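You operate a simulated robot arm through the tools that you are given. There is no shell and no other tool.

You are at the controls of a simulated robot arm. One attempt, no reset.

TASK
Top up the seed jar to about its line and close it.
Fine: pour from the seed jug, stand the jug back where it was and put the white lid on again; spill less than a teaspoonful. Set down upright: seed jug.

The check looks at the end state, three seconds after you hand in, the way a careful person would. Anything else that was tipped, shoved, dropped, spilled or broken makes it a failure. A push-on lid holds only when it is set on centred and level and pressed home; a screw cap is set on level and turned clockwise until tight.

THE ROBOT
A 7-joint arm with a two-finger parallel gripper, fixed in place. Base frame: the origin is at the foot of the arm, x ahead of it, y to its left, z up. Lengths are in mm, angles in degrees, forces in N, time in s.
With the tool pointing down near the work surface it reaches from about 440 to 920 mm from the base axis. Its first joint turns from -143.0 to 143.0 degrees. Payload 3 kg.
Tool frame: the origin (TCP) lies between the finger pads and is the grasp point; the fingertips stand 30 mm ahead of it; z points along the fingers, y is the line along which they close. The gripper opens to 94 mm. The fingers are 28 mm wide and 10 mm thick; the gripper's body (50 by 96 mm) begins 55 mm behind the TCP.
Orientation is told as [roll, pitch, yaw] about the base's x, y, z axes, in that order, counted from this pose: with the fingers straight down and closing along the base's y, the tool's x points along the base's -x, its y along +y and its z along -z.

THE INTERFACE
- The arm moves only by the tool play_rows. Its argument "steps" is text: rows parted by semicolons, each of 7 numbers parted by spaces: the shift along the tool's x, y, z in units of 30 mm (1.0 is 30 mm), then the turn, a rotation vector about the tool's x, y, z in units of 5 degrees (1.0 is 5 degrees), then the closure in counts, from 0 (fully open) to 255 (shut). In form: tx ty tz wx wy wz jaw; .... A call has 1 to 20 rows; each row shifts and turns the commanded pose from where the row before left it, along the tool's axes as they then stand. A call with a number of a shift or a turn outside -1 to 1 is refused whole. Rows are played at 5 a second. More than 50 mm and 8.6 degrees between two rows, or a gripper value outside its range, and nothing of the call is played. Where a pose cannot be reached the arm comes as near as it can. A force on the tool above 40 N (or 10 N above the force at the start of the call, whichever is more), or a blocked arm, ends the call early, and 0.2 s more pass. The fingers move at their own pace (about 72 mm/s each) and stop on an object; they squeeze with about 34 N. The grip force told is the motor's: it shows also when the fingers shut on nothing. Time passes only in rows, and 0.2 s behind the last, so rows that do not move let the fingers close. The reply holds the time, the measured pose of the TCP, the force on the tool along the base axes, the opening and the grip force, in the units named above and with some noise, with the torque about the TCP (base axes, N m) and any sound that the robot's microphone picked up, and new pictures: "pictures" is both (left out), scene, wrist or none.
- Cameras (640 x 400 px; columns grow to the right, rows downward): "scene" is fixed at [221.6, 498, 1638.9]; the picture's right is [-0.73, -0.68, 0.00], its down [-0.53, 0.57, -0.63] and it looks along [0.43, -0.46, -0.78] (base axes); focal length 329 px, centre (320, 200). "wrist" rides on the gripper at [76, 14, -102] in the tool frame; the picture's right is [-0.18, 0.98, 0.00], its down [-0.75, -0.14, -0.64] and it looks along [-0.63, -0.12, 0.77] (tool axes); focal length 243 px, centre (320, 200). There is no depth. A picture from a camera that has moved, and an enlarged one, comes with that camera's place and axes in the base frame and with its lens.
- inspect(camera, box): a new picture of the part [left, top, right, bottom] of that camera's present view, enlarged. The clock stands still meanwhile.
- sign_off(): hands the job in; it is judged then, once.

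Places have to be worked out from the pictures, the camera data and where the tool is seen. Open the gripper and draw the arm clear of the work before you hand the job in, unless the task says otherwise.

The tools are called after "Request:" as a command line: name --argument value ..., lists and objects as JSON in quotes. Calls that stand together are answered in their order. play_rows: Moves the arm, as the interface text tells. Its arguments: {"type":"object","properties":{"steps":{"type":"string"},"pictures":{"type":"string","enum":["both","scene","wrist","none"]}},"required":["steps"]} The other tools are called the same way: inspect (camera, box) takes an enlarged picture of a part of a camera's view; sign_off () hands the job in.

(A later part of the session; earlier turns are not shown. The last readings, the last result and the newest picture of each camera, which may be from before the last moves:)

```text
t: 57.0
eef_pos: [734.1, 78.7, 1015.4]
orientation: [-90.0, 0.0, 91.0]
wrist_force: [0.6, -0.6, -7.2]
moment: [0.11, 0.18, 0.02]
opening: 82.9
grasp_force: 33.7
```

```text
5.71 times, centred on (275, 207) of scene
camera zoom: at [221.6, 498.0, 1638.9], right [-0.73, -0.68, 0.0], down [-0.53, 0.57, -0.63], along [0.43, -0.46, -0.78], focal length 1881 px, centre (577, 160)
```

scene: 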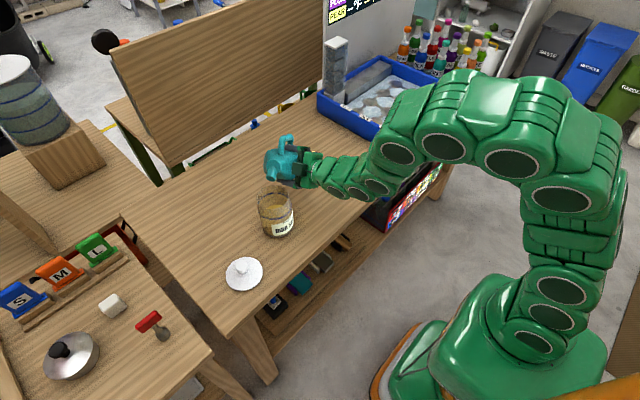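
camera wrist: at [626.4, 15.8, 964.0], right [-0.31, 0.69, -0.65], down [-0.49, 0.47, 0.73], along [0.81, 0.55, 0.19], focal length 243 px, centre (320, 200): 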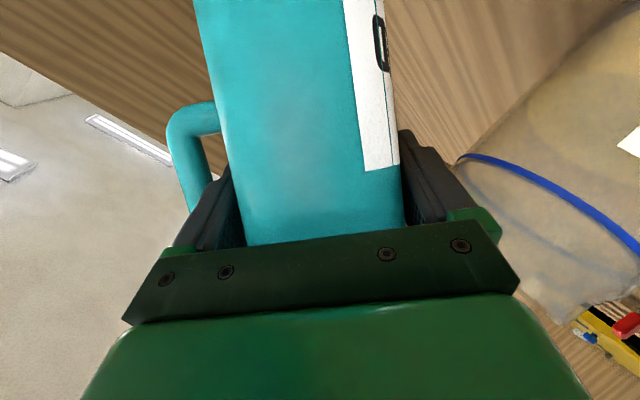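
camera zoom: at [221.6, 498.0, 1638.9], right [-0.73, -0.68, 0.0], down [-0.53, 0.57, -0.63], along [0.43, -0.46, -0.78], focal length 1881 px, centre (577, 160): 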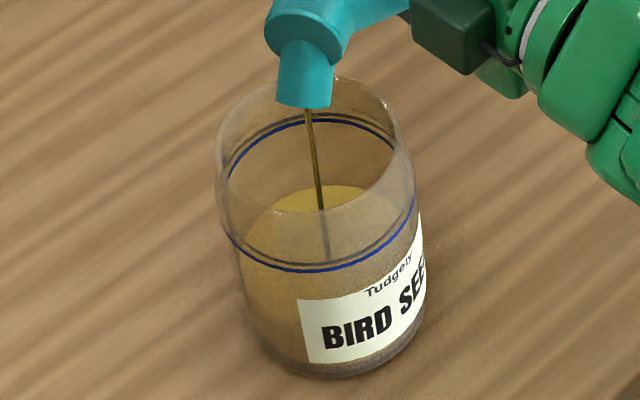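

The level is creeping up only about half a millimetre per second. I'll tilt to 95° and hold 1.4 s.

Request:
play_rows --steps "-0.107 -0.245 -0.062 0.5 0 -0.866 255; 0 0 0 0 0 0 255; 0 0 0 0 0 0 255; 0 0 0 0 0 0 255; 0 0 0 0 0 0 255; 0 0 0 0 0 0 255; 0 0 0 0 0 0 255" --pictures "none"

Request:
inspect --camera "scene" --box '[250, 172, 300, 242]'

```text
t: 58.6
eef_pos: [734.2, 81.8, 1024.2]
orientation: [-92.4, 4.3, 91.0]
wrist_force: [0.1, 0.8, -6.5]
moment: [0.07, 0.18, -0.04]
opening: 83.0
grasp_force: 33.9
```

```text
5.71 times, centred on (275, 207) of scene
camera zoom: at [221.6, 498.0, 1638.9], right [-0.73, -0.68, 0.0], down [-0.53, 0.57, -0.63], along [0.43, -0.46, -0.78], focal length 1881 px, centre (577, 160)
```

zoom: 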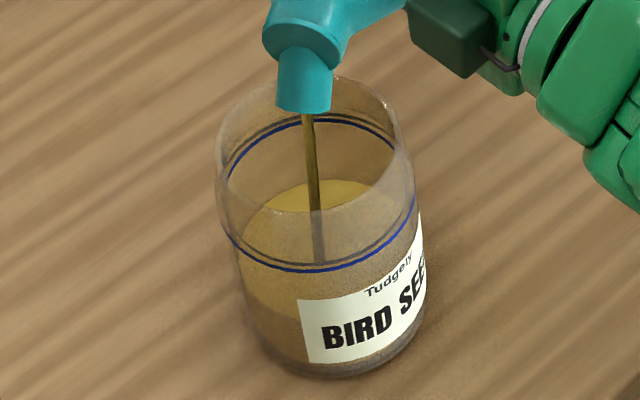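

The flow is thicker now, about 2.4 mm/s of level rise, landing well inside the jar. I'll hold at 95° for 3 s and recheck.

Request:
play_rows --steps "0 0 0 0 0 0 255; 0 0 0 0 0 0 255; 0 0 0 0 0 0 255; 0 0 0 0 0 0 255; 0 0 0 0 0 0 255; 0 0 0 0 0 0 255; 0 0 0 0 0 0 255; 0 0 0 0 0 0 255; 0 0 0 0 0 0 255; 0 0 0 0 0 0 255; 0 0 0 0 0 0 255; 0 0 0 0 0 0 255; 0 0 0 0 0 0 255; 0 0 0 0 0 0 255" --pictures "none"

Request:
inspect --camera "scene" --box '[250, 172, 300, 242]'

```text
t: 61.6
eef_pos: [732.7, 82.9, 1024.4]
orientation: [-92.4, 4.3, 90.8]
wrist_force: [-0.4, -0.9, -7.5]
moment: [0.12, 0.15, -0.02]
opening: 82.7
grasp_force: 33.7
```

```text
5.71 times, centred on (275, 207) of scene
camera zoom: at [221.6, 498.0, 1638.9], right [-0.73, -0.68, 0.0], down [-0.53, 0.57, -0.63], along [0.43, -0.46, -0.78], focal length 1881 px, centre (577, 160)
```

zoom: 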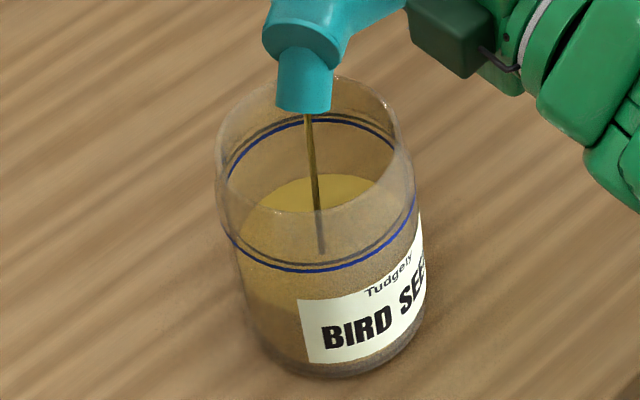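

The surface has risen further and the stream is thinning as the level in the jug drops to the lip. I'll tilt to 100° and hold 2 s.

Request:
play_rows --steps "-0.088 -0.255 -0.051 0.5 0 -0.866 255; 0 0 0 0 0 0 255; 0 0 0 0 0 0 255; 0 0 0 0 0 0 255; 0 0 0 0 0 0 255; 0 0 0 0 0 0 255; 0 0 0 0 0 0 255; 0 0 0 0 0 0 255; 0 0 0 0 0 0 255; 0 0 0 0 0 0 255" --pictures "none"

Request:
inspect --camera "scene" --box '[250, 172, 300, 242]'

```text
t: 63.8
eef_pos: [732.5, 86.4, 1031.0]
orientation: [-94.8, 8.6, 90.6]
wrist_force: [0.3, 0.1, -6.3]
moment: [0.07, 0.13, 0.01]
opening: 82.9
grasp_force: 33.5
```

```text
5.71 times, centred on (275, 207) of scene
camera zoom: at [221.6, 498.0, 1638.9], right [-0.73, -0.68, 0.0], down [-0.53, 0.57, -0.63], along [0.43, -0.46, -0.78], focal length 1881 px, centre (577, 160)
```

zoom: 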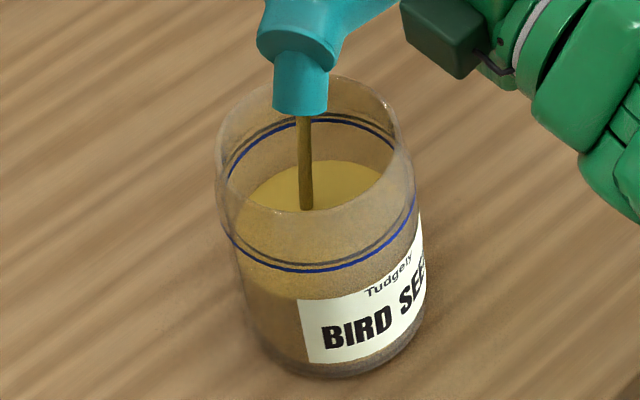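

The surface's far edge went from row 175 to 160, and it should end near row 120 at the ring. I'll hold 2 s more.

Request:
play_rows --steps "0 0 0 0 0 0 255; 0 0 0 0 0 0 255; 0 0 0 0 0 0 255; 0 0 0 0 0 0 255; 0 0 0 0 0 0 255; 0 0 0 0 0 0 255; 0 0 0 0 0 0 255; 0 0 0 0 0 0 255; 0 0 0 0 0 0 255" --pictures "none"

Request:
inspect --camera "scene" --box '[250, 172, 300, 242]'

```text
t: 65.8
eef_pos: [732.0, 87.1, 1031.7]
orientation: [-94.9, 8.5, 90.6]
wrist_force: [0.5, 0.0, -4.8]
moment: [0.05, 0.13, 0.0]
opening: 82.7
grasp_force: 33.8
```

```text
5.71 times, centred on (275, 207) of scene
camera zoom: at [221.6, 498.0, 1638.9], right [-0.73, -0.68, 0.0], down [-0.53, 0.57, -0.63], along [0.43, -0.46, -0.78], focal length 1881 px, centre (577, 160)
```

zoom: 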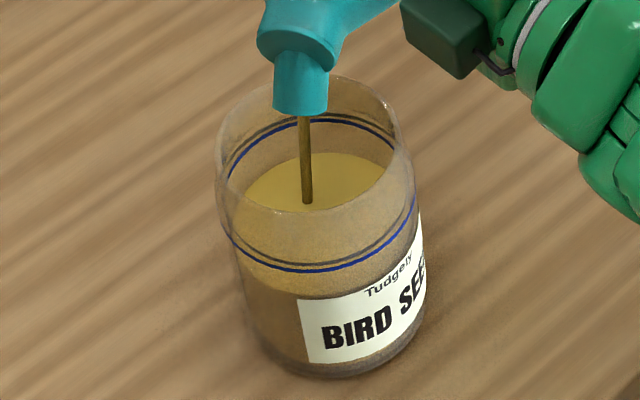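

The far edge is now at row 153 and still rising slowly. I'll hold another 3 s.

Request:
play_rows --steps "0 0 0 0 0 0 255; 0 0 0 0 0 0 255; 0 0 0 0 0 0 255; 0 0 0 0 0 0 255; 0 0 0 0 0 0 255; 0 0 0 0 0 0 255; 0 0 0 0 0 0 255; 0 0 0 0 0 0 255; 0 0 0 0 0 0 255; 0 0 0 0 0 0 255; 0 0 0 0 0 0 255; 0 0 0 0 0 0 255; 0 0 0 0 0 0 255; 0 0 0 0 0 0 255" --pictures "none"

Request:
inspect --camera "scene" --box '[250, 172, 300, 242]'

```text
t: 68.8
eef_pos: [733.3, 85.9, 1031.5]
orientation: [-94.9, 8.6, 90.7]
wrist_force: [-0.3, 0.0, -5.9]
moment: [0.08, 0.1, -0.02]
opening: 82.7
grasp_force: 34.0
```

```text
5.71 times, centred on (275, 207) of scene
camera zoom: at [221.6, 498.0, 1638.9], right [-0.73, -0.68, 0.0], down [-0.53, 0.57, -0.63], along [0.43, -0.46, -0.78], focal length 1881 px, centre (577, 160)
```

zoom: 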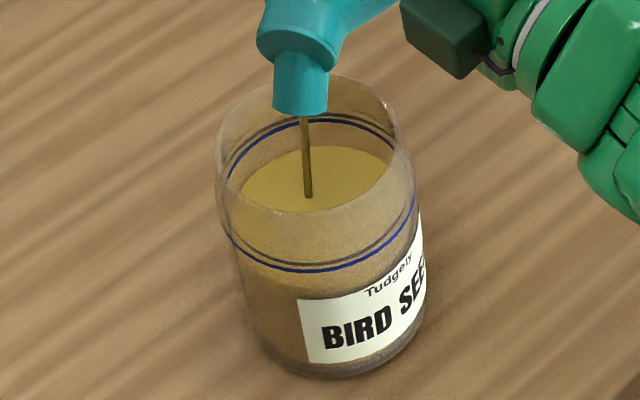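

The far edge is at row 146 and the goal is about 125, so roughly 15 mm to go. I'll add 3° of tilt and hold 2 s.

Request:
play_rows --steps "-0.064 -0.178 -0.037 0.3 0 -0.52 255; 0 0 0 0 0 0 255; 0 0 0 0 0 0 255; 0 0 0 0 0 0 255; 0 0 0 0 0 0 255; 0 0 0 0 0 0 255; 0 0 0 0 0 0 255; 0 0 0 0 0 0 255; 0 0 0 0 0 0 255" --pictures "none"

Request:
inspect --camera "scene" --box '[250, 172, 300, 242]'

```text
t: 70.8
eef_pos: [732.6, 86.4, 1031.2]
orientation: [-94.8, 8.6, 90.5]
wrist_force: [0.7, 0.2, -6.2]
moment: [0.02, 0.1, 0.01]
opening: 82.5
grasp_force: 33.9
out of reach, approached as far as the arm can: row 1
```

```text
5.71 times, centred on (275, 207) of scene
camera zoom: at [221.6, 498.0, 1638.9], right [-0.73, -0.68, 0.0], down [-0.53, 0.57, -0.63], along [0.43, -0.46, -0.78], focal length 1881 px, centre (577, 160)
```

zoom: 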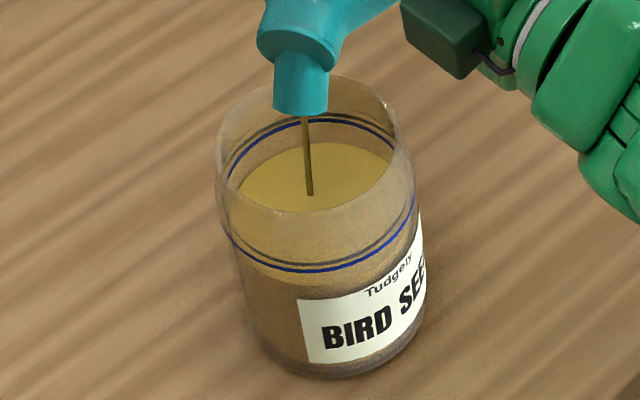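

The arm can't tilt beyond about 100°, but seed still trickles at this angle (far edge now row 143). I'll simply wait longer here, 4 s at a time.

Request:
play_rows --steps "0 0 0 0 0 0 255; 0 0 0 0 0 0 255; 0 0 0 0 0 0 255; 0 0 0 0 0 0 255; 0 0 0 0 0 0 255; 0 0 0 0 0 0 255; 0 0 0 0 0 0 255; 0 0 0 0 0 0 255; 0 0 0 0 0 0 255; 0 0 0 0 0 0 255; 0 0 0 0 0 0 255; 0 0 0 0 0 0 255; 0 0 0 0 0 0 255; 0 0 0 0 0 0 255; 0 0 0 0 0 0 255; 0 0 0 0 0 0 255; 0 0 0 0 0 0 255; 0 0 0 0 0 0 255; 0 0 0 0 0 0 255; 0 0 0 0 0 0 255" --pictures "none"

Request:
inspect --camera "scene" --box '[250, 172, 300, 242]'

```text
t: 75.0
eef_pos: [732.1, 85.1, 1031.5]
orientation: [-94.8, 8.7, 90.6]
wrist_force: [-0.8, 0.1, -6.2]
moment: [0.06, 0.06, -0.01]
opening: 82.8
grasp_force: 33.9
```

```text
5.71 times, centred on (275, 207) of scene
camera zoom: at [221.6, 498.0, 1638.9], right [-0.73, -0.68, 0.0], down [-0.53, 0.57, -0.63], along [0.43, -0.46, -0.78], focal length 1881 px, centre (577, 160)
```

zoom: 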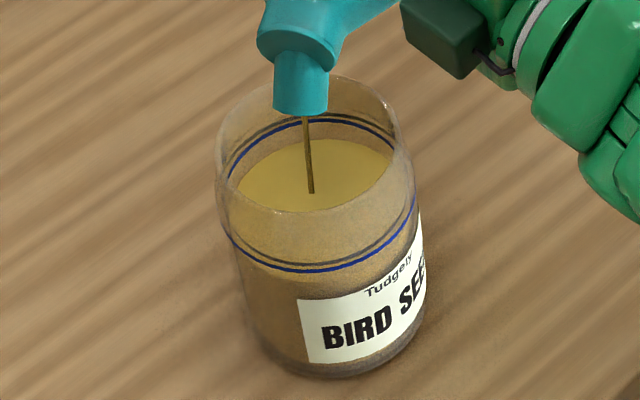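

The far edge is at row 139, about 10 mm short of the line, and the trickle continues. I'll wait another 4 s.

Request:
play_rows --steps "0 0 0 0 0 0 255; 0 0 0 0 0 0 255; 0 0 0 0 0 0 255; 0 0 0 0 0 0 255; 0 0 0 0 0 0 255; 0 0 0 0 0 0 255; 0 0 0 0 0 0 255; 0 0 0 0 0 0 255; 0 0 0 0 0 0 255; 0 0 0 0 0 0 255; 0 0 0 0 0 0 255; 0 0 0 0 0 0 255; 0 0 0 0 0 0 255; 0 0 0 0 0 0 255; 0 0 0 0 0 0 255; 0 0 0 0 0 0 255; 0 0 0 0 0 0 255; 0 0 0 0 0 0 255; 0 0 0 0 0 0 255; 0 0 0 0 0 0 255" --pictures "none"

Request:
inspect --camera "scene" --box '[250, 172, 300, 242]'

```text
t: 79.2
eef_pos: [732.0, 86.3, 1031.4]
orientation: [-94.9, 8.7, 90.6]
wrist_force: [0.4, 0.2, -5.7]
moment: [0.06, 0.1, 0.01]
opening: 82.5
grasp_force: 33.9
```

```text
5.71 times, centred on (275, 207) of scene
camera zoom: at [221.6, 498.0, 1638.9], right [-0.73, -0.68, 0.0], down [-0.53, 0.57, -0.63], along [0.43, -0.46, -0.78], focal length 1881 px, centre (577, 160)
```

zoom: 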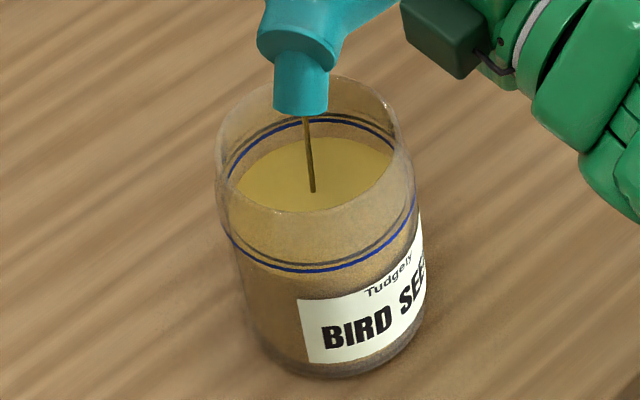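

The trickle is nearly exhausted at row 137, with about 8 mm to go. I'll look at the arm's posture to find a way to gain a few more degrees of tilt.

Request:
play_rows --steps "0 0 0 0 0 0 255" --pictures "both"

```text
t: 79.6
eef_pos: [732.5, 86.6, 1031.7]
orientation: [-94.9, 8.6, 90.6]
wrist_force: [0.1, 0.6, -5.3]
moment: [0.1, 0.12, -0.02]
opening: 82.6
grasp_force: 34.1
camera wrist: at [634.7, 7.3, 1020.1], right [0.08, 0.04, -1.0], down [-0.66, 0.75, -0.03], along [0.75, 0.66, 0.09], focal length 243 px, centre (320, 200)
```

scene: 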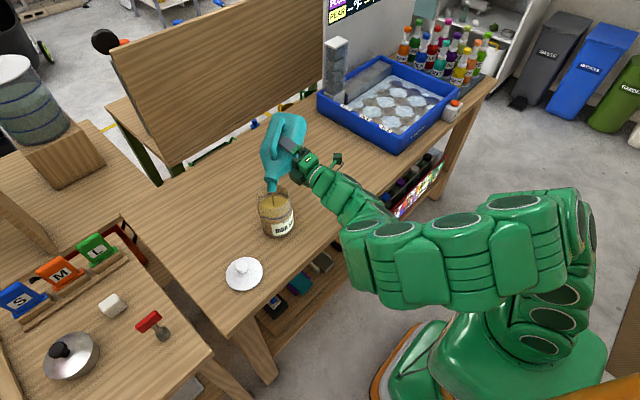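
wrist: 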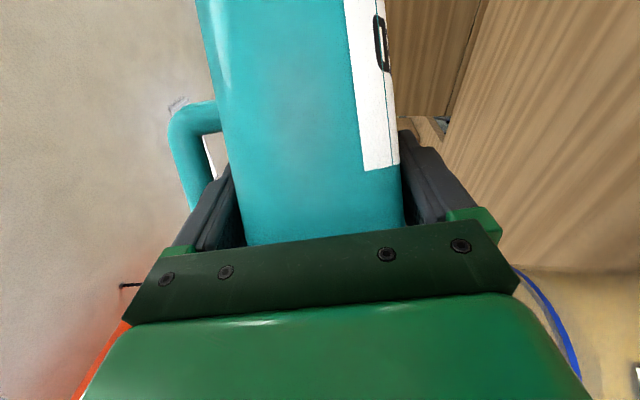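

Joint 7 looks to be at its limit, so I'll gain tilt by turning about the tool's x axis instead, which raises the pour angle plus a harmless sideways lean. First I'll undo the refused 3° step and check where the command stands.

Request:
play_rows --steps "0.064 0.178 0.037 -0.3 0 0.52 255; 0 0 0 0 0 0 255" --pictures "none"

```text
t: 80.2
eef_pos: [733.7, 84.8, 1027.9]
orientation: [-93.5, 6.0, 90.8]
wrist_force: [0.2, -0.5, -5.1]
moment: [0.07, 0.11, -0.01]
opening: 82.5
grasp_force: 34.5
```

The command had stayed at 100°, so I'm now at 97°. I'll turn 10° about the tool's x axis, holding the spout tip in place.

Request:
play_rows --steps "0 -0.119 -0.097 1 0 0 255; 0 -0.119 -0.097 1 0 0 255; 0 0 0 0 0 0 255; 0 0 0 0 0 0 255" --pictures "both"

Request:
inspect --camera "scene" --box '[245, 150, 305, 242]'

```text
t: 81.2
eef_pos: [729.1, 85.3, 1033.3]
orientation: [-103.4, 6.1, 90.9]
wrist_force: [0.6, 1.0, -5.0]
moment: [0.1, 0.09, -0.01]
opening: 82.5
grasp_force: 34.0
camera wrist: at [635.3, 4.5, 1003.5], right [0.23, 0.09, -0.97], down [-0.67, 0.74, -0.09], along [0.71, 0.67, 0.22], focal length 243 px, centre (320, 200)
```

scene: 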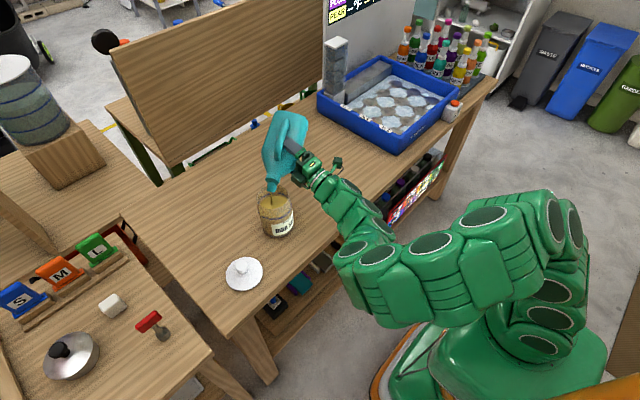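
wrist: 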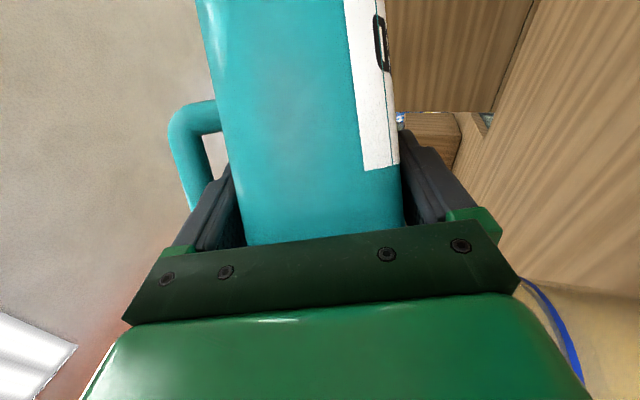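

```text
4.35 times, centred on (275, 196) of scene
camera zoom: at [221.6, 498.0, 1638.9], right [-0.73, -0.68, 0.0], down [-0.53, 0.57, -0.63], along [0.43, -0.46, -0.78], focal length 1431 px, centre (516, 217)
```

zoom: 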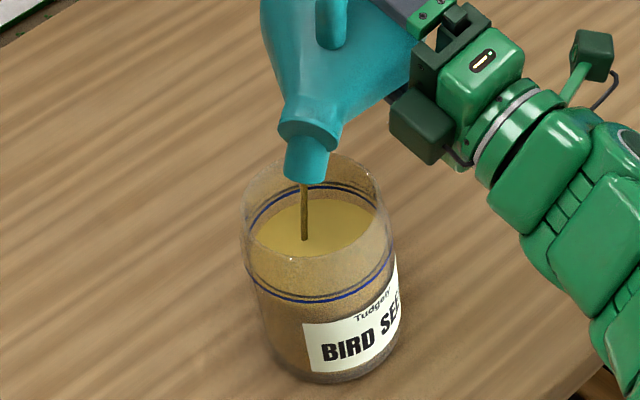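

That worked: the stream is flowing again, still centred in the mouth. I'll hold 1.6 s and measure with the same zoom as before.

Request:
play_rows --steps "0 0 0 0 0 0 255; 0 0 0 0 0 0 255; 0 0 0 0 0 0 255; 0 0 0 0 0 0 255; 0 0 0 0 0 0 255; 0 0 0 0 0 0 255; 0 0 0 0 0 0 255" --pictures "none"

Request:
inspect --camera "scene" --box '[250, 172, 300, 242]'

```text
t: 82.8
eef_pos: [728.8, 83.3, 1033.5]
orientation: [-103.4, 6.1, 90.8]
wrist_force: [0.6, 0.4, -4.8]
moment: [0.06, 0.13, 0.01]
opening: 82.7
grasp_force: 34.2
```

```text
5.71 times, centred on (275, 207) of scene
camera zoom: at [221.6, 498.0, 1638.9], right [-0.73, -0.68, 0.0], down [-0.53, 0.57, -0.63], along [0.43, -0.46, -0.78], focal length 1881 px, centre (577, 160)
```

zoom: 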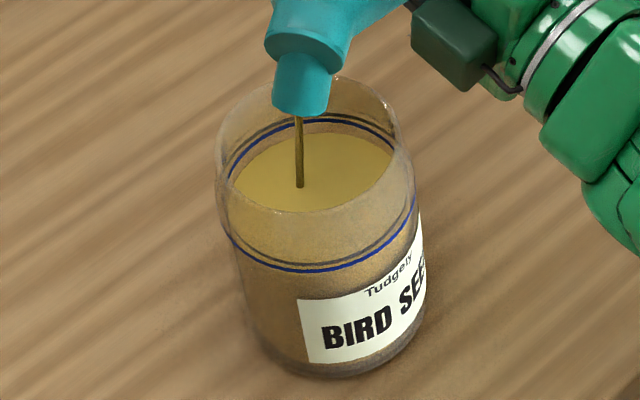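

The far edge is now at about row 131, nearly there. I'll zoom in tighter to see the near edge against the front of the ring.

Request:
inspect --camera "scene" --box '[255, 188, 297, 228]'

```text
10.00 times, centred on (276, 208) of scene
camera zoom: at [221.6, 498.0, 1638.9], right [-0.73, -0.68, 0.0], down [-0.53, 0.57, -0.63], along [0.43, -0.46, -0.78], focal length 3292 px, centre (760, 120)
```

zoom: 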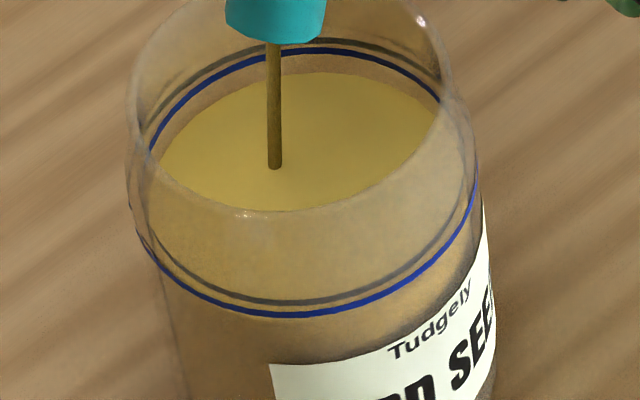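

The surface is now only about 3–5 mm below the ring. I'll hold about one more second, then check.

Request:
play_rows --steps "0 0 0 0 0 0 255; 0 0 0 0 0 0 255; 0 0 0 0 0 0 255; 0 0 0 0 0 0 255; 0 0 0 0 0 0 255" --pictures "none"

Request:
inspect --camera "scene" --box '[255, 188, 297, 228]'

```text
t: 84.0
eef_pos: [729.0, 85.2, 1033.8]
orientation: [-103.3, 6.2, 90.9]
wrist_force: [0.4, 0.2, -5.7]
moment: [0.07, 0.08, 0.0]
opening: 82.8
grasp_force: 34.1
```

```text
10.00 times, centred on (276, 208) of scene
camera zoom: at [221.6, 498.0, 1638.9], right [-0.73, -0.68, 0.0], down [-0.53, 0.57, -0.63], along [0.43, -0.46, -0.78], focal length 3292 px, centre (760, 120)
```

zoom: 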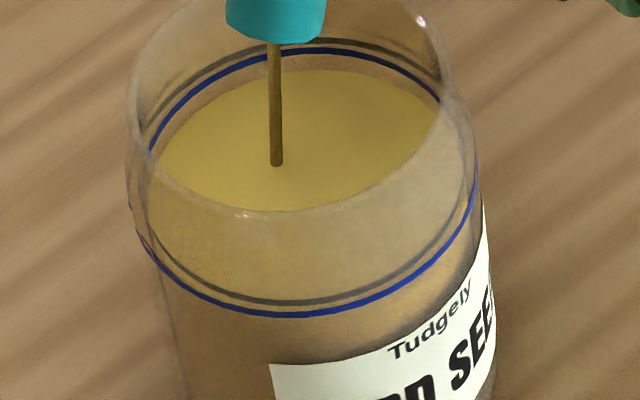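

The far edge is at row 70 and should end at about 62–64. I'll hold 1.6 s more.

Request:
play_rows --steps "0 0 0 0 0 0 255; 0 0 0 0 0 0 255; 0 0 0 0 0 0 255; 0 0 0 0 0 0 255; 0 0 0 0 0 0 255; 0 0 0 0 0 0 255; 0 0 0 0 0 0 255" --pictures "none"

Request:
inspect --camera "scene" --box '[255, 188, 297, 228]'

```text
t: 85.6
eef_pos: [728.2, 85.7, 1033.1]
orientation: [-103.3, 6.0, 90.8]
wrist_force: [0.0, -0.3, -5.1]
moment: [0.06, 0.11, 0.01]
opening: 82.7
grasp_force: 33.7
```

```text
10.00 times, centred on (276, 208) of scene
camera zoom: at [221.6, 498.0, 1638.9], right [-0.73, -0.68, 0.0], down [-0.53, 0.57, -0.63], along [0.43, -0.46, -0.78], focal length 3292 px, centre (760, 120)
```

zoom: 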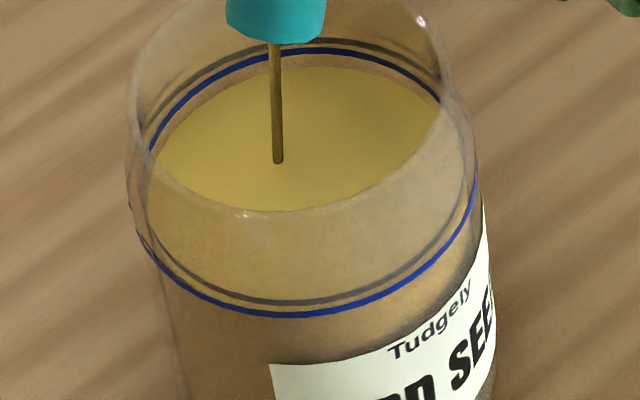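

The far edge is at row 67, about 3 mm below the line. I'll give it another second and then tilt back.

Request:
play_rows --steps "0 0 0 0 0 0 255; 0 0 0 0 0 0 255; 0 0 0 0 0 0 255; 0 0 0 0 0 0 255; 0 0 0 0 0 0 255; 0 0 0 0 0 0 255; 0 0 0 0 0 0 255" --pictures "none"

Request:
inspect --camera "scene" --box '[255, 188, 297, 228]'

```text
t: 87.2
eef_pos: [728.7, 85.3, 1033.3]
orientation: [-103.3, 5.9, 90.8]
wrist_force: [-1.0, -0.3, -4.9]
moment: [0.03, 0.14, 0.0]
opening: 82.8
grasp_force: 34.0
```

```text
10.00 times, centred on (276, 208) of scene
camera zoom: at [221.6, 498.0, 1638.9], right [-0.73, -0.68, 0.0], down [-0.53, 0.57, -0.63], along [0.43, -0.46, -0.78], focal length 3292 px, centre (760, 120)
```

zoom: 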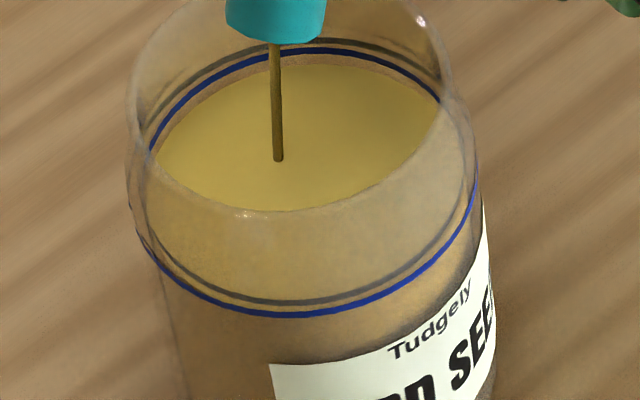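

The level now reads about 2 mm under the line, which is close enough. I'll tilt back to 60° with the spout still over the mouth so any stragglers fall in.

Request:
play_rows --steps "0 0.119 0.097 -1 0 0 255; 0 0.119 0.097 -1 0 0 255; 0.035 0.106 0.02 -0.2 0 0.346 255; 0.088 0.255 0.051 -0.5 0 0.866 255; 0.061 0.228 0.035 -0.5 0 0.866 255; 0.078 0.221 0.045 -0.5 0 0.866 255; 0.041 0.181 0.024 -0.5 0 0.866 255; 0.054 0.176 0.031 -0.5 0 0.866 255; 0.003 0.125 0.001 -0.5 0 0.866 255; 0.012 0.124 0.007 -0.5 0 0.866 255; 0 0 0 0 0 0 255; 0 0 0 0 0 0 255" --pictures "both"

Request:
inspect --camera "scene" --box '[240, 140, 320, 242]'

Request:
inspect --camera "scene" --box '[255, 188, 297, 228]'

```text
t: 89.8
eef_pos: [739.3, 76.6, 984.2]
orientation: [-73.7, -25.7, 87.3]
wrist_force: [0.1, 0.0, -5.6]
moment: [0.06, 0.13, -0.03]
opening: 82.8
grasp_force: 34.4
camera wrist: at [634.7, 7.7, 964.6], right [-0.25, 0.59, -0.77], down [-0.55, 0.57, 0.61], along [0.8, 0.57, 0.18], focal length 243 px, centre (320, 200)
```

scene: 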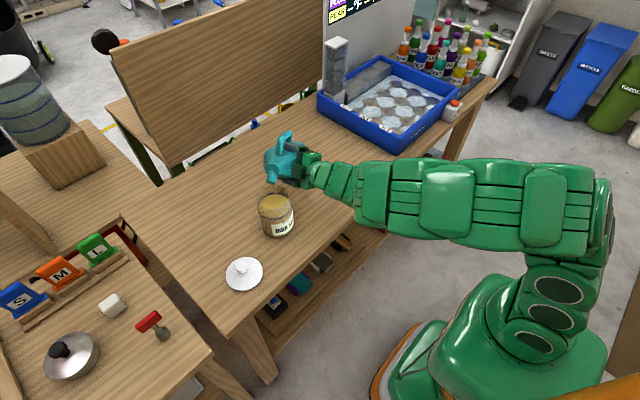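
wrist: 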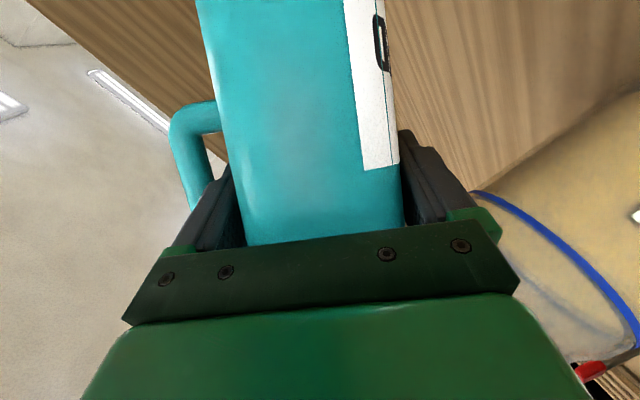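

```text
3.92 times, centred on (280, 191) of scene
camera zoom: at [221.6, 498.0, 1638.9], right [-0.73, -0.68, 0.0], down [-0.53, 0.57, -0.63], along [0.43, -0.46, -0.78], focal length 1291 px, centre (477, 235)
```

zoom: 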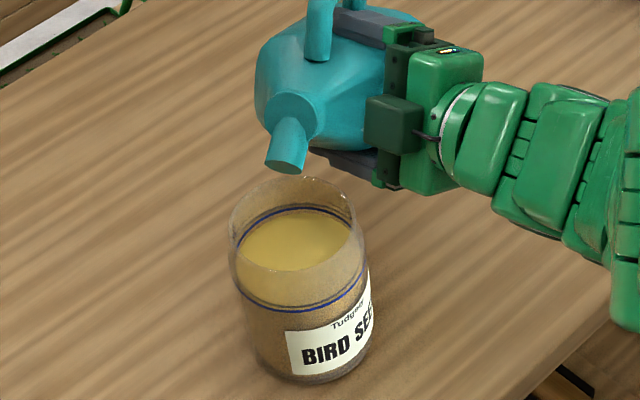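

```text
10.00 times, centred on (276, 208) of scene
camera zoom: at [221.6, 498.0, 1638.9], right [-0.73, -0.68, 0.0], down [-0.53, 0.57, -0.63], along [0.43, -0.46, -0.78], focal length 3292 px, centre (760, 120)
```

zoom: 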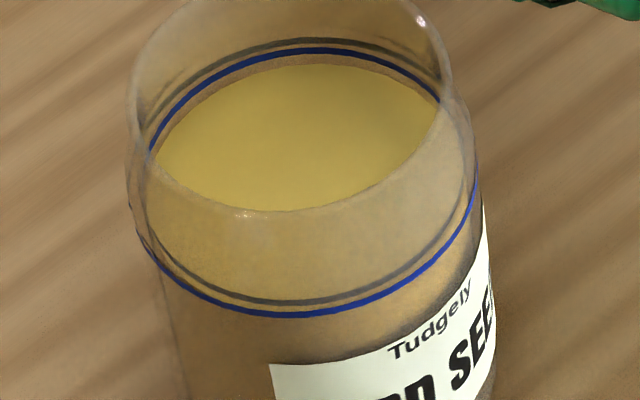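

The flow has stopped cleanly with nothing spilled. The wrist camera happens to see the jar from the side, so I'll use that to check the level against the line.

Request:
inspect --camera "wrist" --box '[450, 150, 640, 390]'

```text
1.67 times, centred on (545, 270) of wrist
camera zoom: at [634.7, 7.7, 964.6], right [-0.25, 0.59, -0.77], down [-0.55, 0.57, 0.61], along [0.8, 0.57, 0.18], focal length 404 px, centre (-55, 83)
```

zoom: 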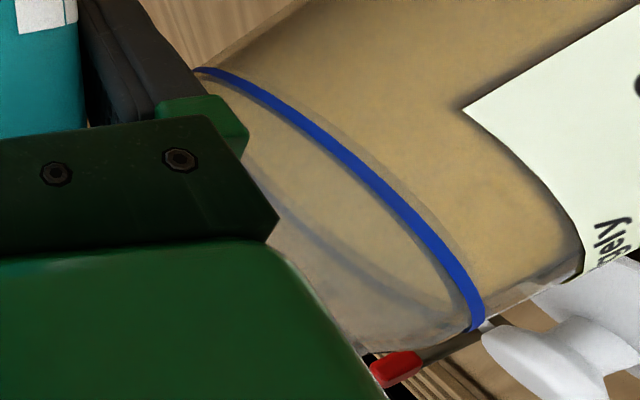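

The surface is within about 2–3 mm of the line, which is good. I'll bring the jug fully upright along the reverse of the same path.

Request:
play_rows --steps "-0.069 0.052 -0.04 -0.5 0 0.866 255; -0.065 0.059 -0.037 -0.5 0 0.866 255; -0.189 -0.032 -0.109 -0.5 0 0.866 255; -0.191 -0.013 -0.11 -0.5 0 0.866 255; -0.382 -0.115 -0.22 -0.5 0 0.866 255; -0.389 -0.077 -0.225 -0.5 0 0.866 255; -0.502 -0.063 -0.29 -0.5 0 0.866 255; -0.505 -0.013 -0.291 -0.5 0 0.866 255; -0.454 0.096 -0.262 -0.5 0 0.866 255; -0.445 0.142 -0.257 -0.5 0 0.866 255; -0.138 0.271 -0.08 -0.5 0 0.866 255; -0.117 0.284 -0.068 -0.5 0 0.866 255; 0 0 0 0 0 0 255; 0 0 0 0 0 0 255" --pictures "both"

```text
t: 92.8
eef_pos: [702.1, 141.5, 1085.1]
orientation: [0.1, -59.9, 30.9]
wrist_force: [-0.4, 0.1, -4.8]
moment: [-0.05, 0.05, 0.0]
opening: 82.6
grasp_force: 33.3
camera wrist: at [587.7, 88.6, 1070.1], right [-0.43, 0.89, 0.16], down [-0.08, -0.21, 0.97], along [0.9, 0.4, 0.16], focal length 243 px, centre (320, 200)
```

scene: 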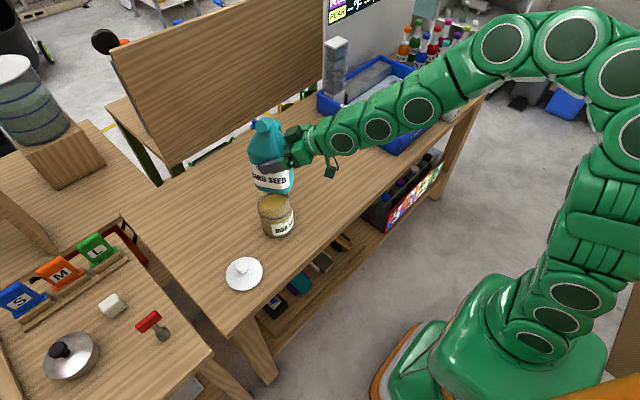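
wrist: 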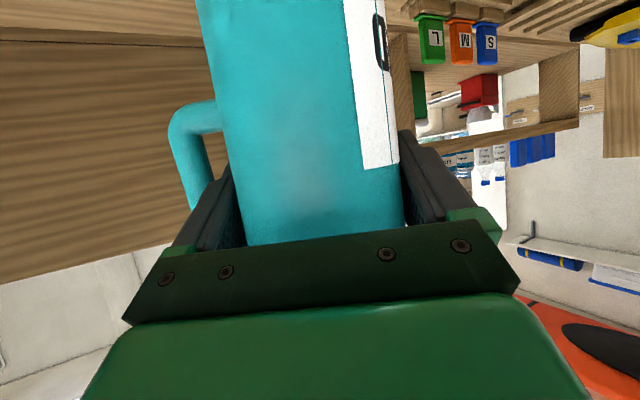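

The jug is upright again. I'll compare with the earlier close-up to see whether it shifted in the grip during the pour.

Request:
inspect --camera "wrist" --box '[180, 60, 440, 260]'

Request:
inspect --camera "scene" --box '[210, 80, 350, 250]'

```text
2.00 times, centred on (310, 160) of wrist
camera zoom: at [587.7, 88.6, 1070.1], right [-0.43, 0.89, 0.16], down [-0.08, -0.21, 0.97], along [0.9, 0.4, 0.16], focal length 485 px, centre (340, 280)
```

zoom: 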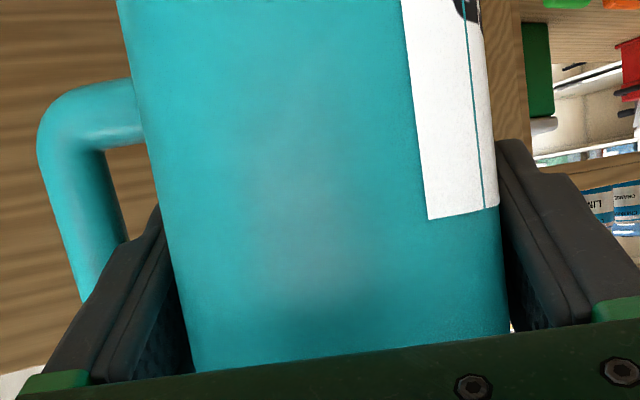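

```text
2.35 times, centred on (280, 165) of scene
camera zoom: at [221.6, 498.0, 1638.9], right [-0.73, -0.68, 0.0], down [-0.53, 0.57, -0.63], along [0.43, -0.46, -0.78], focal length 774 px, centre (414, 282)
```

zoom: 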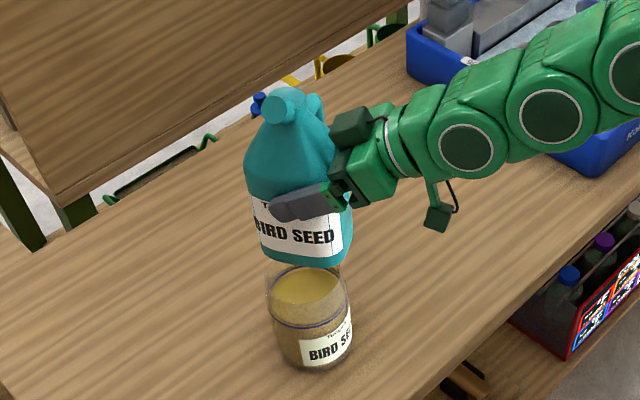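

The jug slipped only about 2 mm lower in the grip, which is fine. I'll carry it back over its old spot and lower it to about 20 mm above the table.

Request:
play_rows --steps "0.1155 -0.394 -0.2 0 0 0 255; 0.231 -0.788 -0.4 0 0 0 255; 0.231 -0.788 -0.4 0 0 0 255; 0.231 -0.788 -0.4 0 0 0 255; 0.231 -0.788 -0.4 0 0 0 255; 0.231 -0.788 -0.4 0 0 0 255; 0.231 -0.788 -0.4 0 0 0 255; 0.1155 -0.394 -0.2 0 0 0 255; 0.28 0 0.162 0 0 0 255; 0.561 0 0.324 0 0 0 255; 0.561 0 0.324 0 0 0 255; 0.561 0 0.324 0 0 0 255; 0.561 0 0.324 0 0 0 255; 0.561 0 0.324 0 0 0 255; 0.561 0 0.324 0 0 0 255; 0.28 0 0.162 0 0 0 255; 0 0 0 0 0 0 255; 0 0 0 0 0 0 255" --pictures "both"

Request:
inspect --camera "scene" --box '[280, 100, 400, 220]'

```text
t: 96.6
eef_pos: [704.8, -50.3, 950.5]
orientation: [0.1, -59.9, 31.0]
wrist_force: [-0.3, 0.4, -5.0]
moment: [-0.01, 0.05, -0.01]
opening: 82.9
grasp_force: 33.8
camera wrist: at [589.9, -103.2, 935.1], right [-0.43, 0.89, 0.16], down [-0.08, -0.21, 0.97], along [0.9, 0.4, 0.16], focal length 243 px, centre (320, 200)
```

scene: 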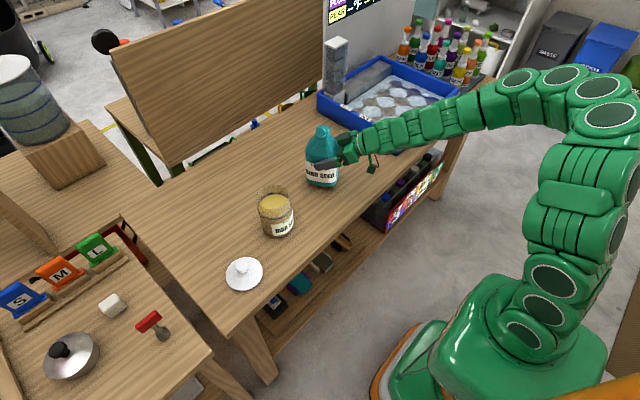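
wrist: 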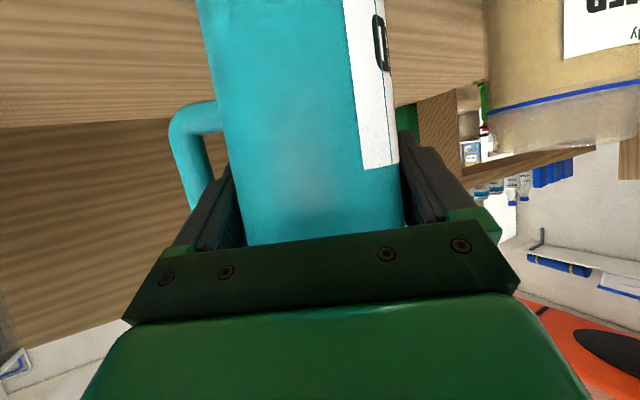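

```text
3.33 times, centred on (340, 160) of scene
camera zoom: at [221.6, 498.0, 1638.9], right [-0.73, -0.68, 0.0], down [-0.53, 0.57, -0.63], along [0.43, -0.46, -0.78], focal length 1097 px, centre (253, 333)
```

zoom: 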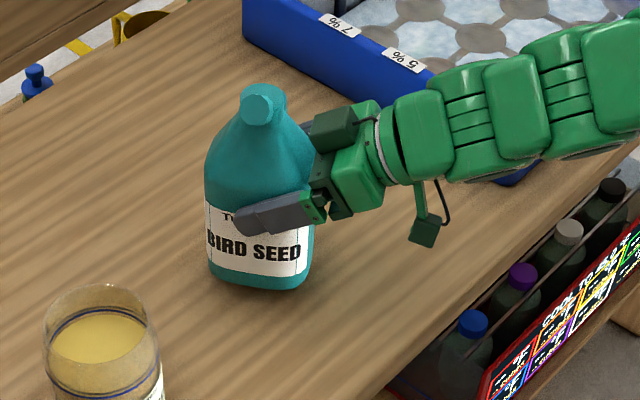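

The jug hangs about 20 mm above its old spot. This wrist view is nearly level with the jar's line, so I'll use it to check the fill.

Request:
inspect --camera "wrist" --box '[470, 0, 640, 170]'

```text
2.35 times, centred on (555, 85) of wrist
camera zoom: at [589.9, -103.2, 935.1], right [-0.43, 0.89, 0.16], down [-0.08, -0.21, 0.97], along [0.9, 0.4, 0.16], focal length 571 px, centre (-233, 471)
```

zoom: 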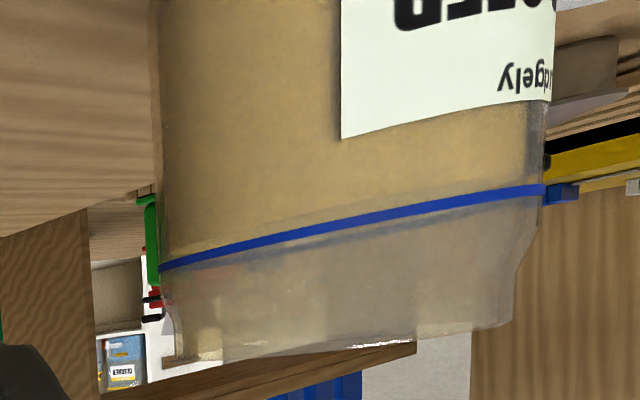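

In this side view the seed stands right at the blue line. Now I'll lower the jug 15 mm, then go in small steps while watching the force.

Request:
play_rows --steps "0.144 0 0.083 0 0 0 255; 0.144 0 0.083 0 0 0 255; 0.144 0 0.083 0 0 0 255; 0 0 0 0 0 0 255" --pictures "none"

Request:
play_rows --steps "0.0433 0 0.025 0 0 0 255; 0.0433 0 0.025 0 0 0 255; 0 0 0 0 0 0 255" --pictures "none"

```text
t: 97.6
eef_pos: [703.3, -50.4, 934.9]
orientation: [0.2, -59.9, 30.9]
wrist_force: [0.1, -0.6, -5.9]
moment: [-0.06, 0.09, 0.01]
opening: 82.6
grasp_force: 34.4
```

```text
t: 98.4
eef_pos: [704.5, -50.0, 932.3]
orientation: [0.2, -59.9, 30.9]
wrist_force: [0.3, 0.6, -4.5]
moment: [-0.01, 0.07, -0.02]
opening: 82.7
grasp_force: 34.3
```

Request:
play_rows --steps "0.0433 0 0.025 0 0 0 255; 0 0 0 0 0 0 255" --pictures "none"

Request:
inspect --camera "scene" --box '[280, 100, 400, 220]'

```text
t: 99.0
eef_pos: [702.6, -50.4, 931.3]
orientation: [0.0, -59.9, 30.9]
wrist_force: [0.1, -1.2, -5.3]
moment: [-0.06, 0.09, 0.02]
opening: 82.6
grasp_force: 34.1
```

```text
3.33 times, centred on (340, 160) of scene
camera zoom: at [221.6, 498.0, 1638.9], right [-0.73, -0.68, 0.0], down [-0.53, 0.57, -0.63], along [0.43, -0.46, -0.78], focal length 1097 px, centre (253, 333)
```

zoom: 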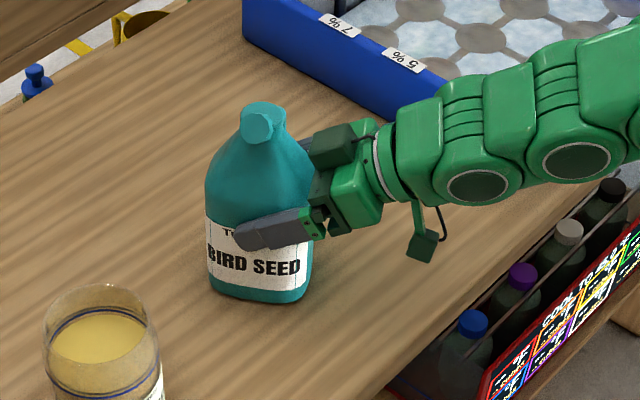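

Not quite touching yet; the full weight is still on the gripper. I'll continue in 1 mm steps.

Request:
play_rows --steps "0.0289 0 0.0167 0 0 0 255; 0 0 0 0 0 0 255" --pictures "none"

Request:
play_rows --steps "0.0289 0 0.0167 0 0 0 255; 0 0 0 0 0 0 255" --pictures "none"

```text
t: 99.6
eef_pos: [704.3, -50.7, 929.0]
orientation: [0.1, -59.9, 30.9]
wrist_force: [-0.5, -0.6, -5.2]
moment: [-0.05, 0.06, -0.04]
opening: 82.5
grasp_force: 34.3
```

```text
t: 100.2
eef_pos: [703.2, -50.2, 928.6]
orientation: [0.1, -59.9, 30.9]
wrist_force: [0.3, -0.7, 0.9]
moment: [-0.21, -0.15, 0.0]
opening: 82.7
grasp_force: 33.9
```

Contact: the force went from -5.2 to +0.9 N. I'll go half a millimetre more to make sure the base is seated.

Request:
play_rows --steps "0.0145 0 0.0083 0 0 0 255; 0 0 0 0 0 0 255" --pictures "both"

Request:
inspect --camera "scene" --box '[280, 100, 400, 220]'

Request:
inspect --camera "wrist" --box '[180, 60, 440, 260]'

```text
t: 100.8
eef_pos: [703.5, -50.1, 928.3]
orientation: [0.2, -59.9, 30.9]
wrist_force: [2.5, -0.5, 6.3]
moment: [-0.39, -0.4, 0.04]
opening: 82.6
grasp_force: 34.4
camera wrist: at [589.2, -102.5, 913.7], right [-0.43, 0.89, 0.16], down [-0.08, -0.21, 0.97], along [0.9, 0.4, 0.16], focal length 243 px, centre (320, 200)
```

scene: 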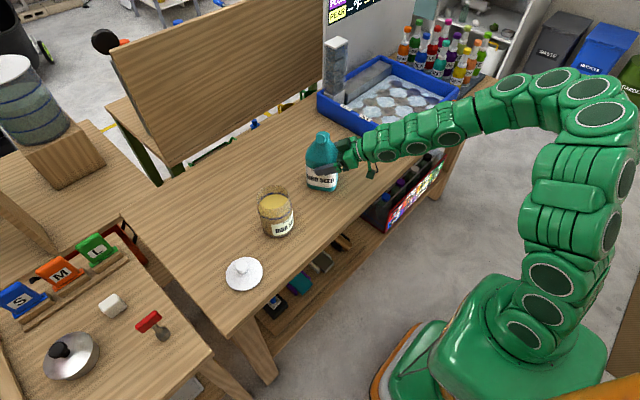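
wrist: 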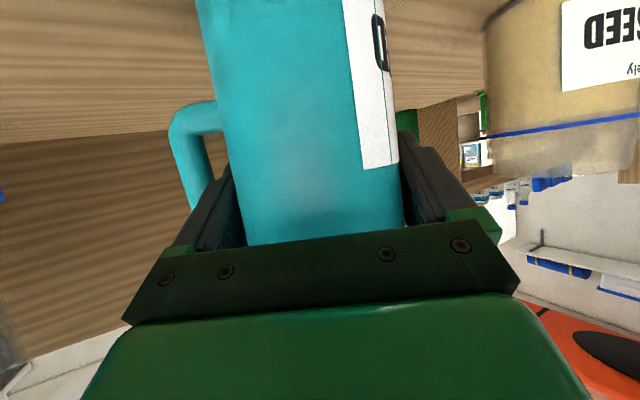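

```text
3.33 times, centred on (340, 160) of scene
camera zoom: at [221.6, 498.0, 1638.9], right [-0.73, -0.68, 0.0], down [-0.53, 0.57, -0.63], along [0.43, -0.46, -0.78], focal length 1097 px, centre (253, 333)
```

zoom: 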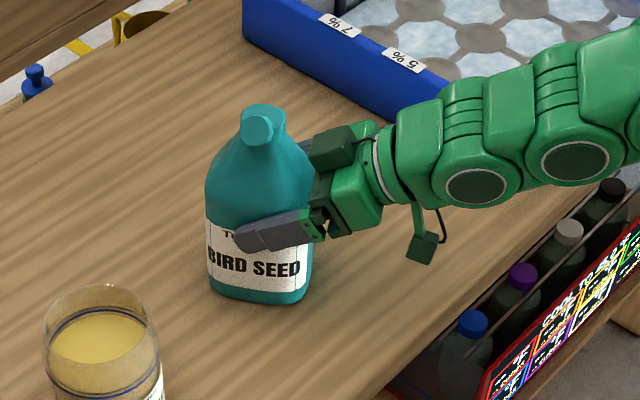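

```text
2.00 times, centred on (310, 160) of wrist
camera zoom: at [589.2, -102.5, 913.7], right [-0.43, 0.89, 0.16], down [-0.08, -0.21, 0.97], along [0.9, 0.4, 0.16], focal length 485 px, centre (340, 280)
```

zoom: 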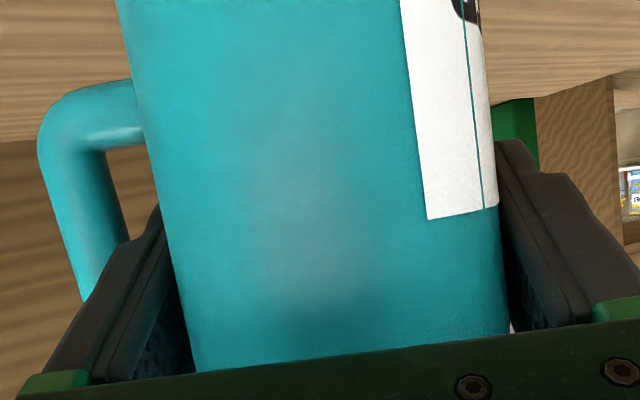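

The base is touching at its back edge first, going by the moment, so the jug leans about a degree backward. I'll roll it 1° forward to seat it flat before releasing.

Request:
play_rows --steps "0 0 0 0.1 0 -0.173 255; 0 0 0 0 0 0 255" --pictures "none"

```text
t: 101.4
eef_pos: [704.0, -50.5, 928.0]
orientation: [-1.4, -59.9, 32.5]
wrist_force: [-0.8, 5.3, 9.7]
moment: [1.08, 0.27, -0.05]
opening: 82.7
grasp_force: 34.2
```

That was too much, as the contact moved to the front edge. I'll take back about two thirds of it.

Request:
play_rows --steps "0 0 0 -0.07 0 0.121 255; 0 0 0 0 0 0 255" --pictures "none"

```text
t: 102.0
eef_pos: [702.8, -50.7, 927.3]
orientation: [-0.6, -59.9, 31.5]
wrist_force: [0.2, -4.4, 6.7]
moment: [-0.71, -0.16, -0.06]
opening: 82.8
grasp_force: 34.2
```

It's flat to within a fraction of a degree, so I'll open the gripper and let the jug stand.

Request:
play_rows --steps "0 0 0 0 0 0 200; 0 0 0 0 0 0 0; 0 0 0 0 0 0 0; 0 0 0 0 0 0 0; 0 0 0 0 0 0 0" --pictures "both"

Request:
inspect --camera "scene" --box '[280, 100, 400, 220]'

Request:
inspect --camera "wrist" --box '[180, 60, 440, 260]'

```text
t: 103.2
eef_pos: [704.2, -49.4, 928.2]
orientation: [-0.4, -60.0, 31.4]
wrist_force: [-0.1, 0.6, 0.0]
moment: [0.02, 0.01, -0.01]
opening: 93.9
grasp_force: 0.1
camera wrist: at [589.0, -102.6, 913.6], right [-0.43, 0.89, 0.16], down [-0.08, -0.21, 0.97], along [0.9, 0.4, 0.16], focal length 243 px, centre (320, 200)
```

scene: 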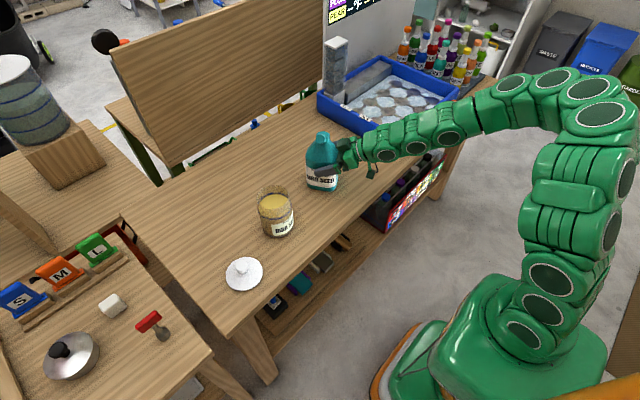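
wrist: 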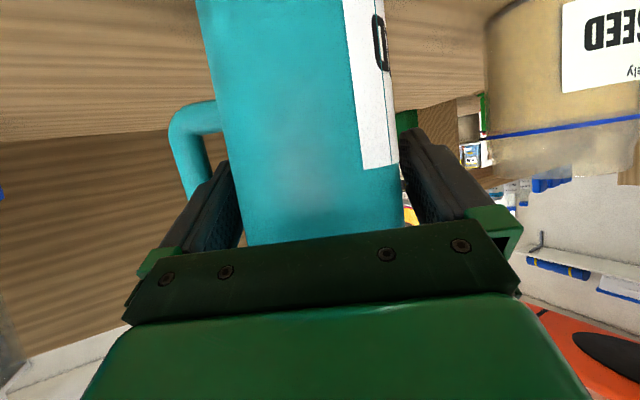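

```text
3.33 times, centred on (340, 160) of scene
camera zoom: at [221.6, 498.0, 1638.9], right [-0.73, -0.68, 0.0], down [-0.53, 0.57, -0.63], along [0.43, -0.46, -0.78], focal length 1097 px, centre (253, 333)
```

zoom: 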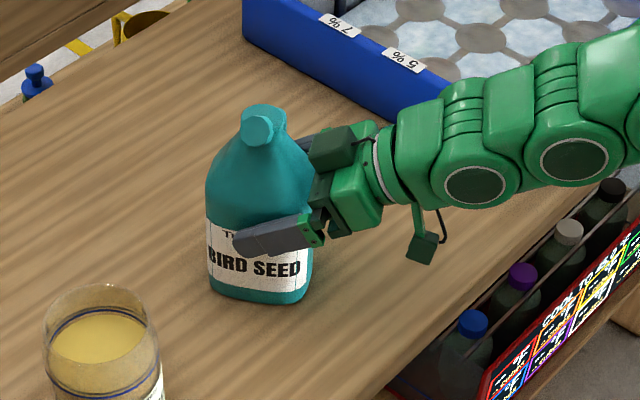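

```text
2.00 times, centred on (310, 160) of wrist
camera zoom: at [589.0, -102.6, 913.6], right [-0.43, 0.89, 0.16], down [-0.08, -0.21, 0.97], along [0.9, 0.4, 0.16], focal length 485 px, centre (340, 280)
```

zoom: 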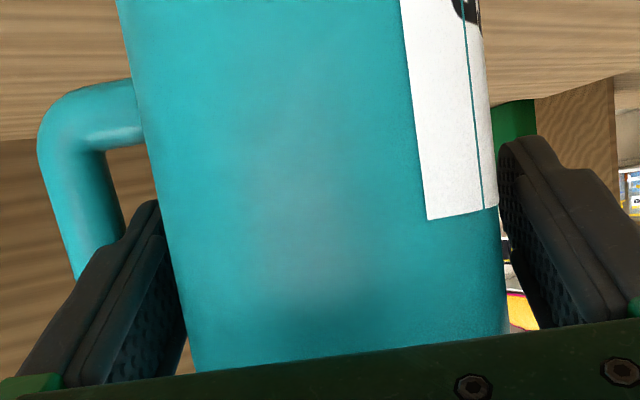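

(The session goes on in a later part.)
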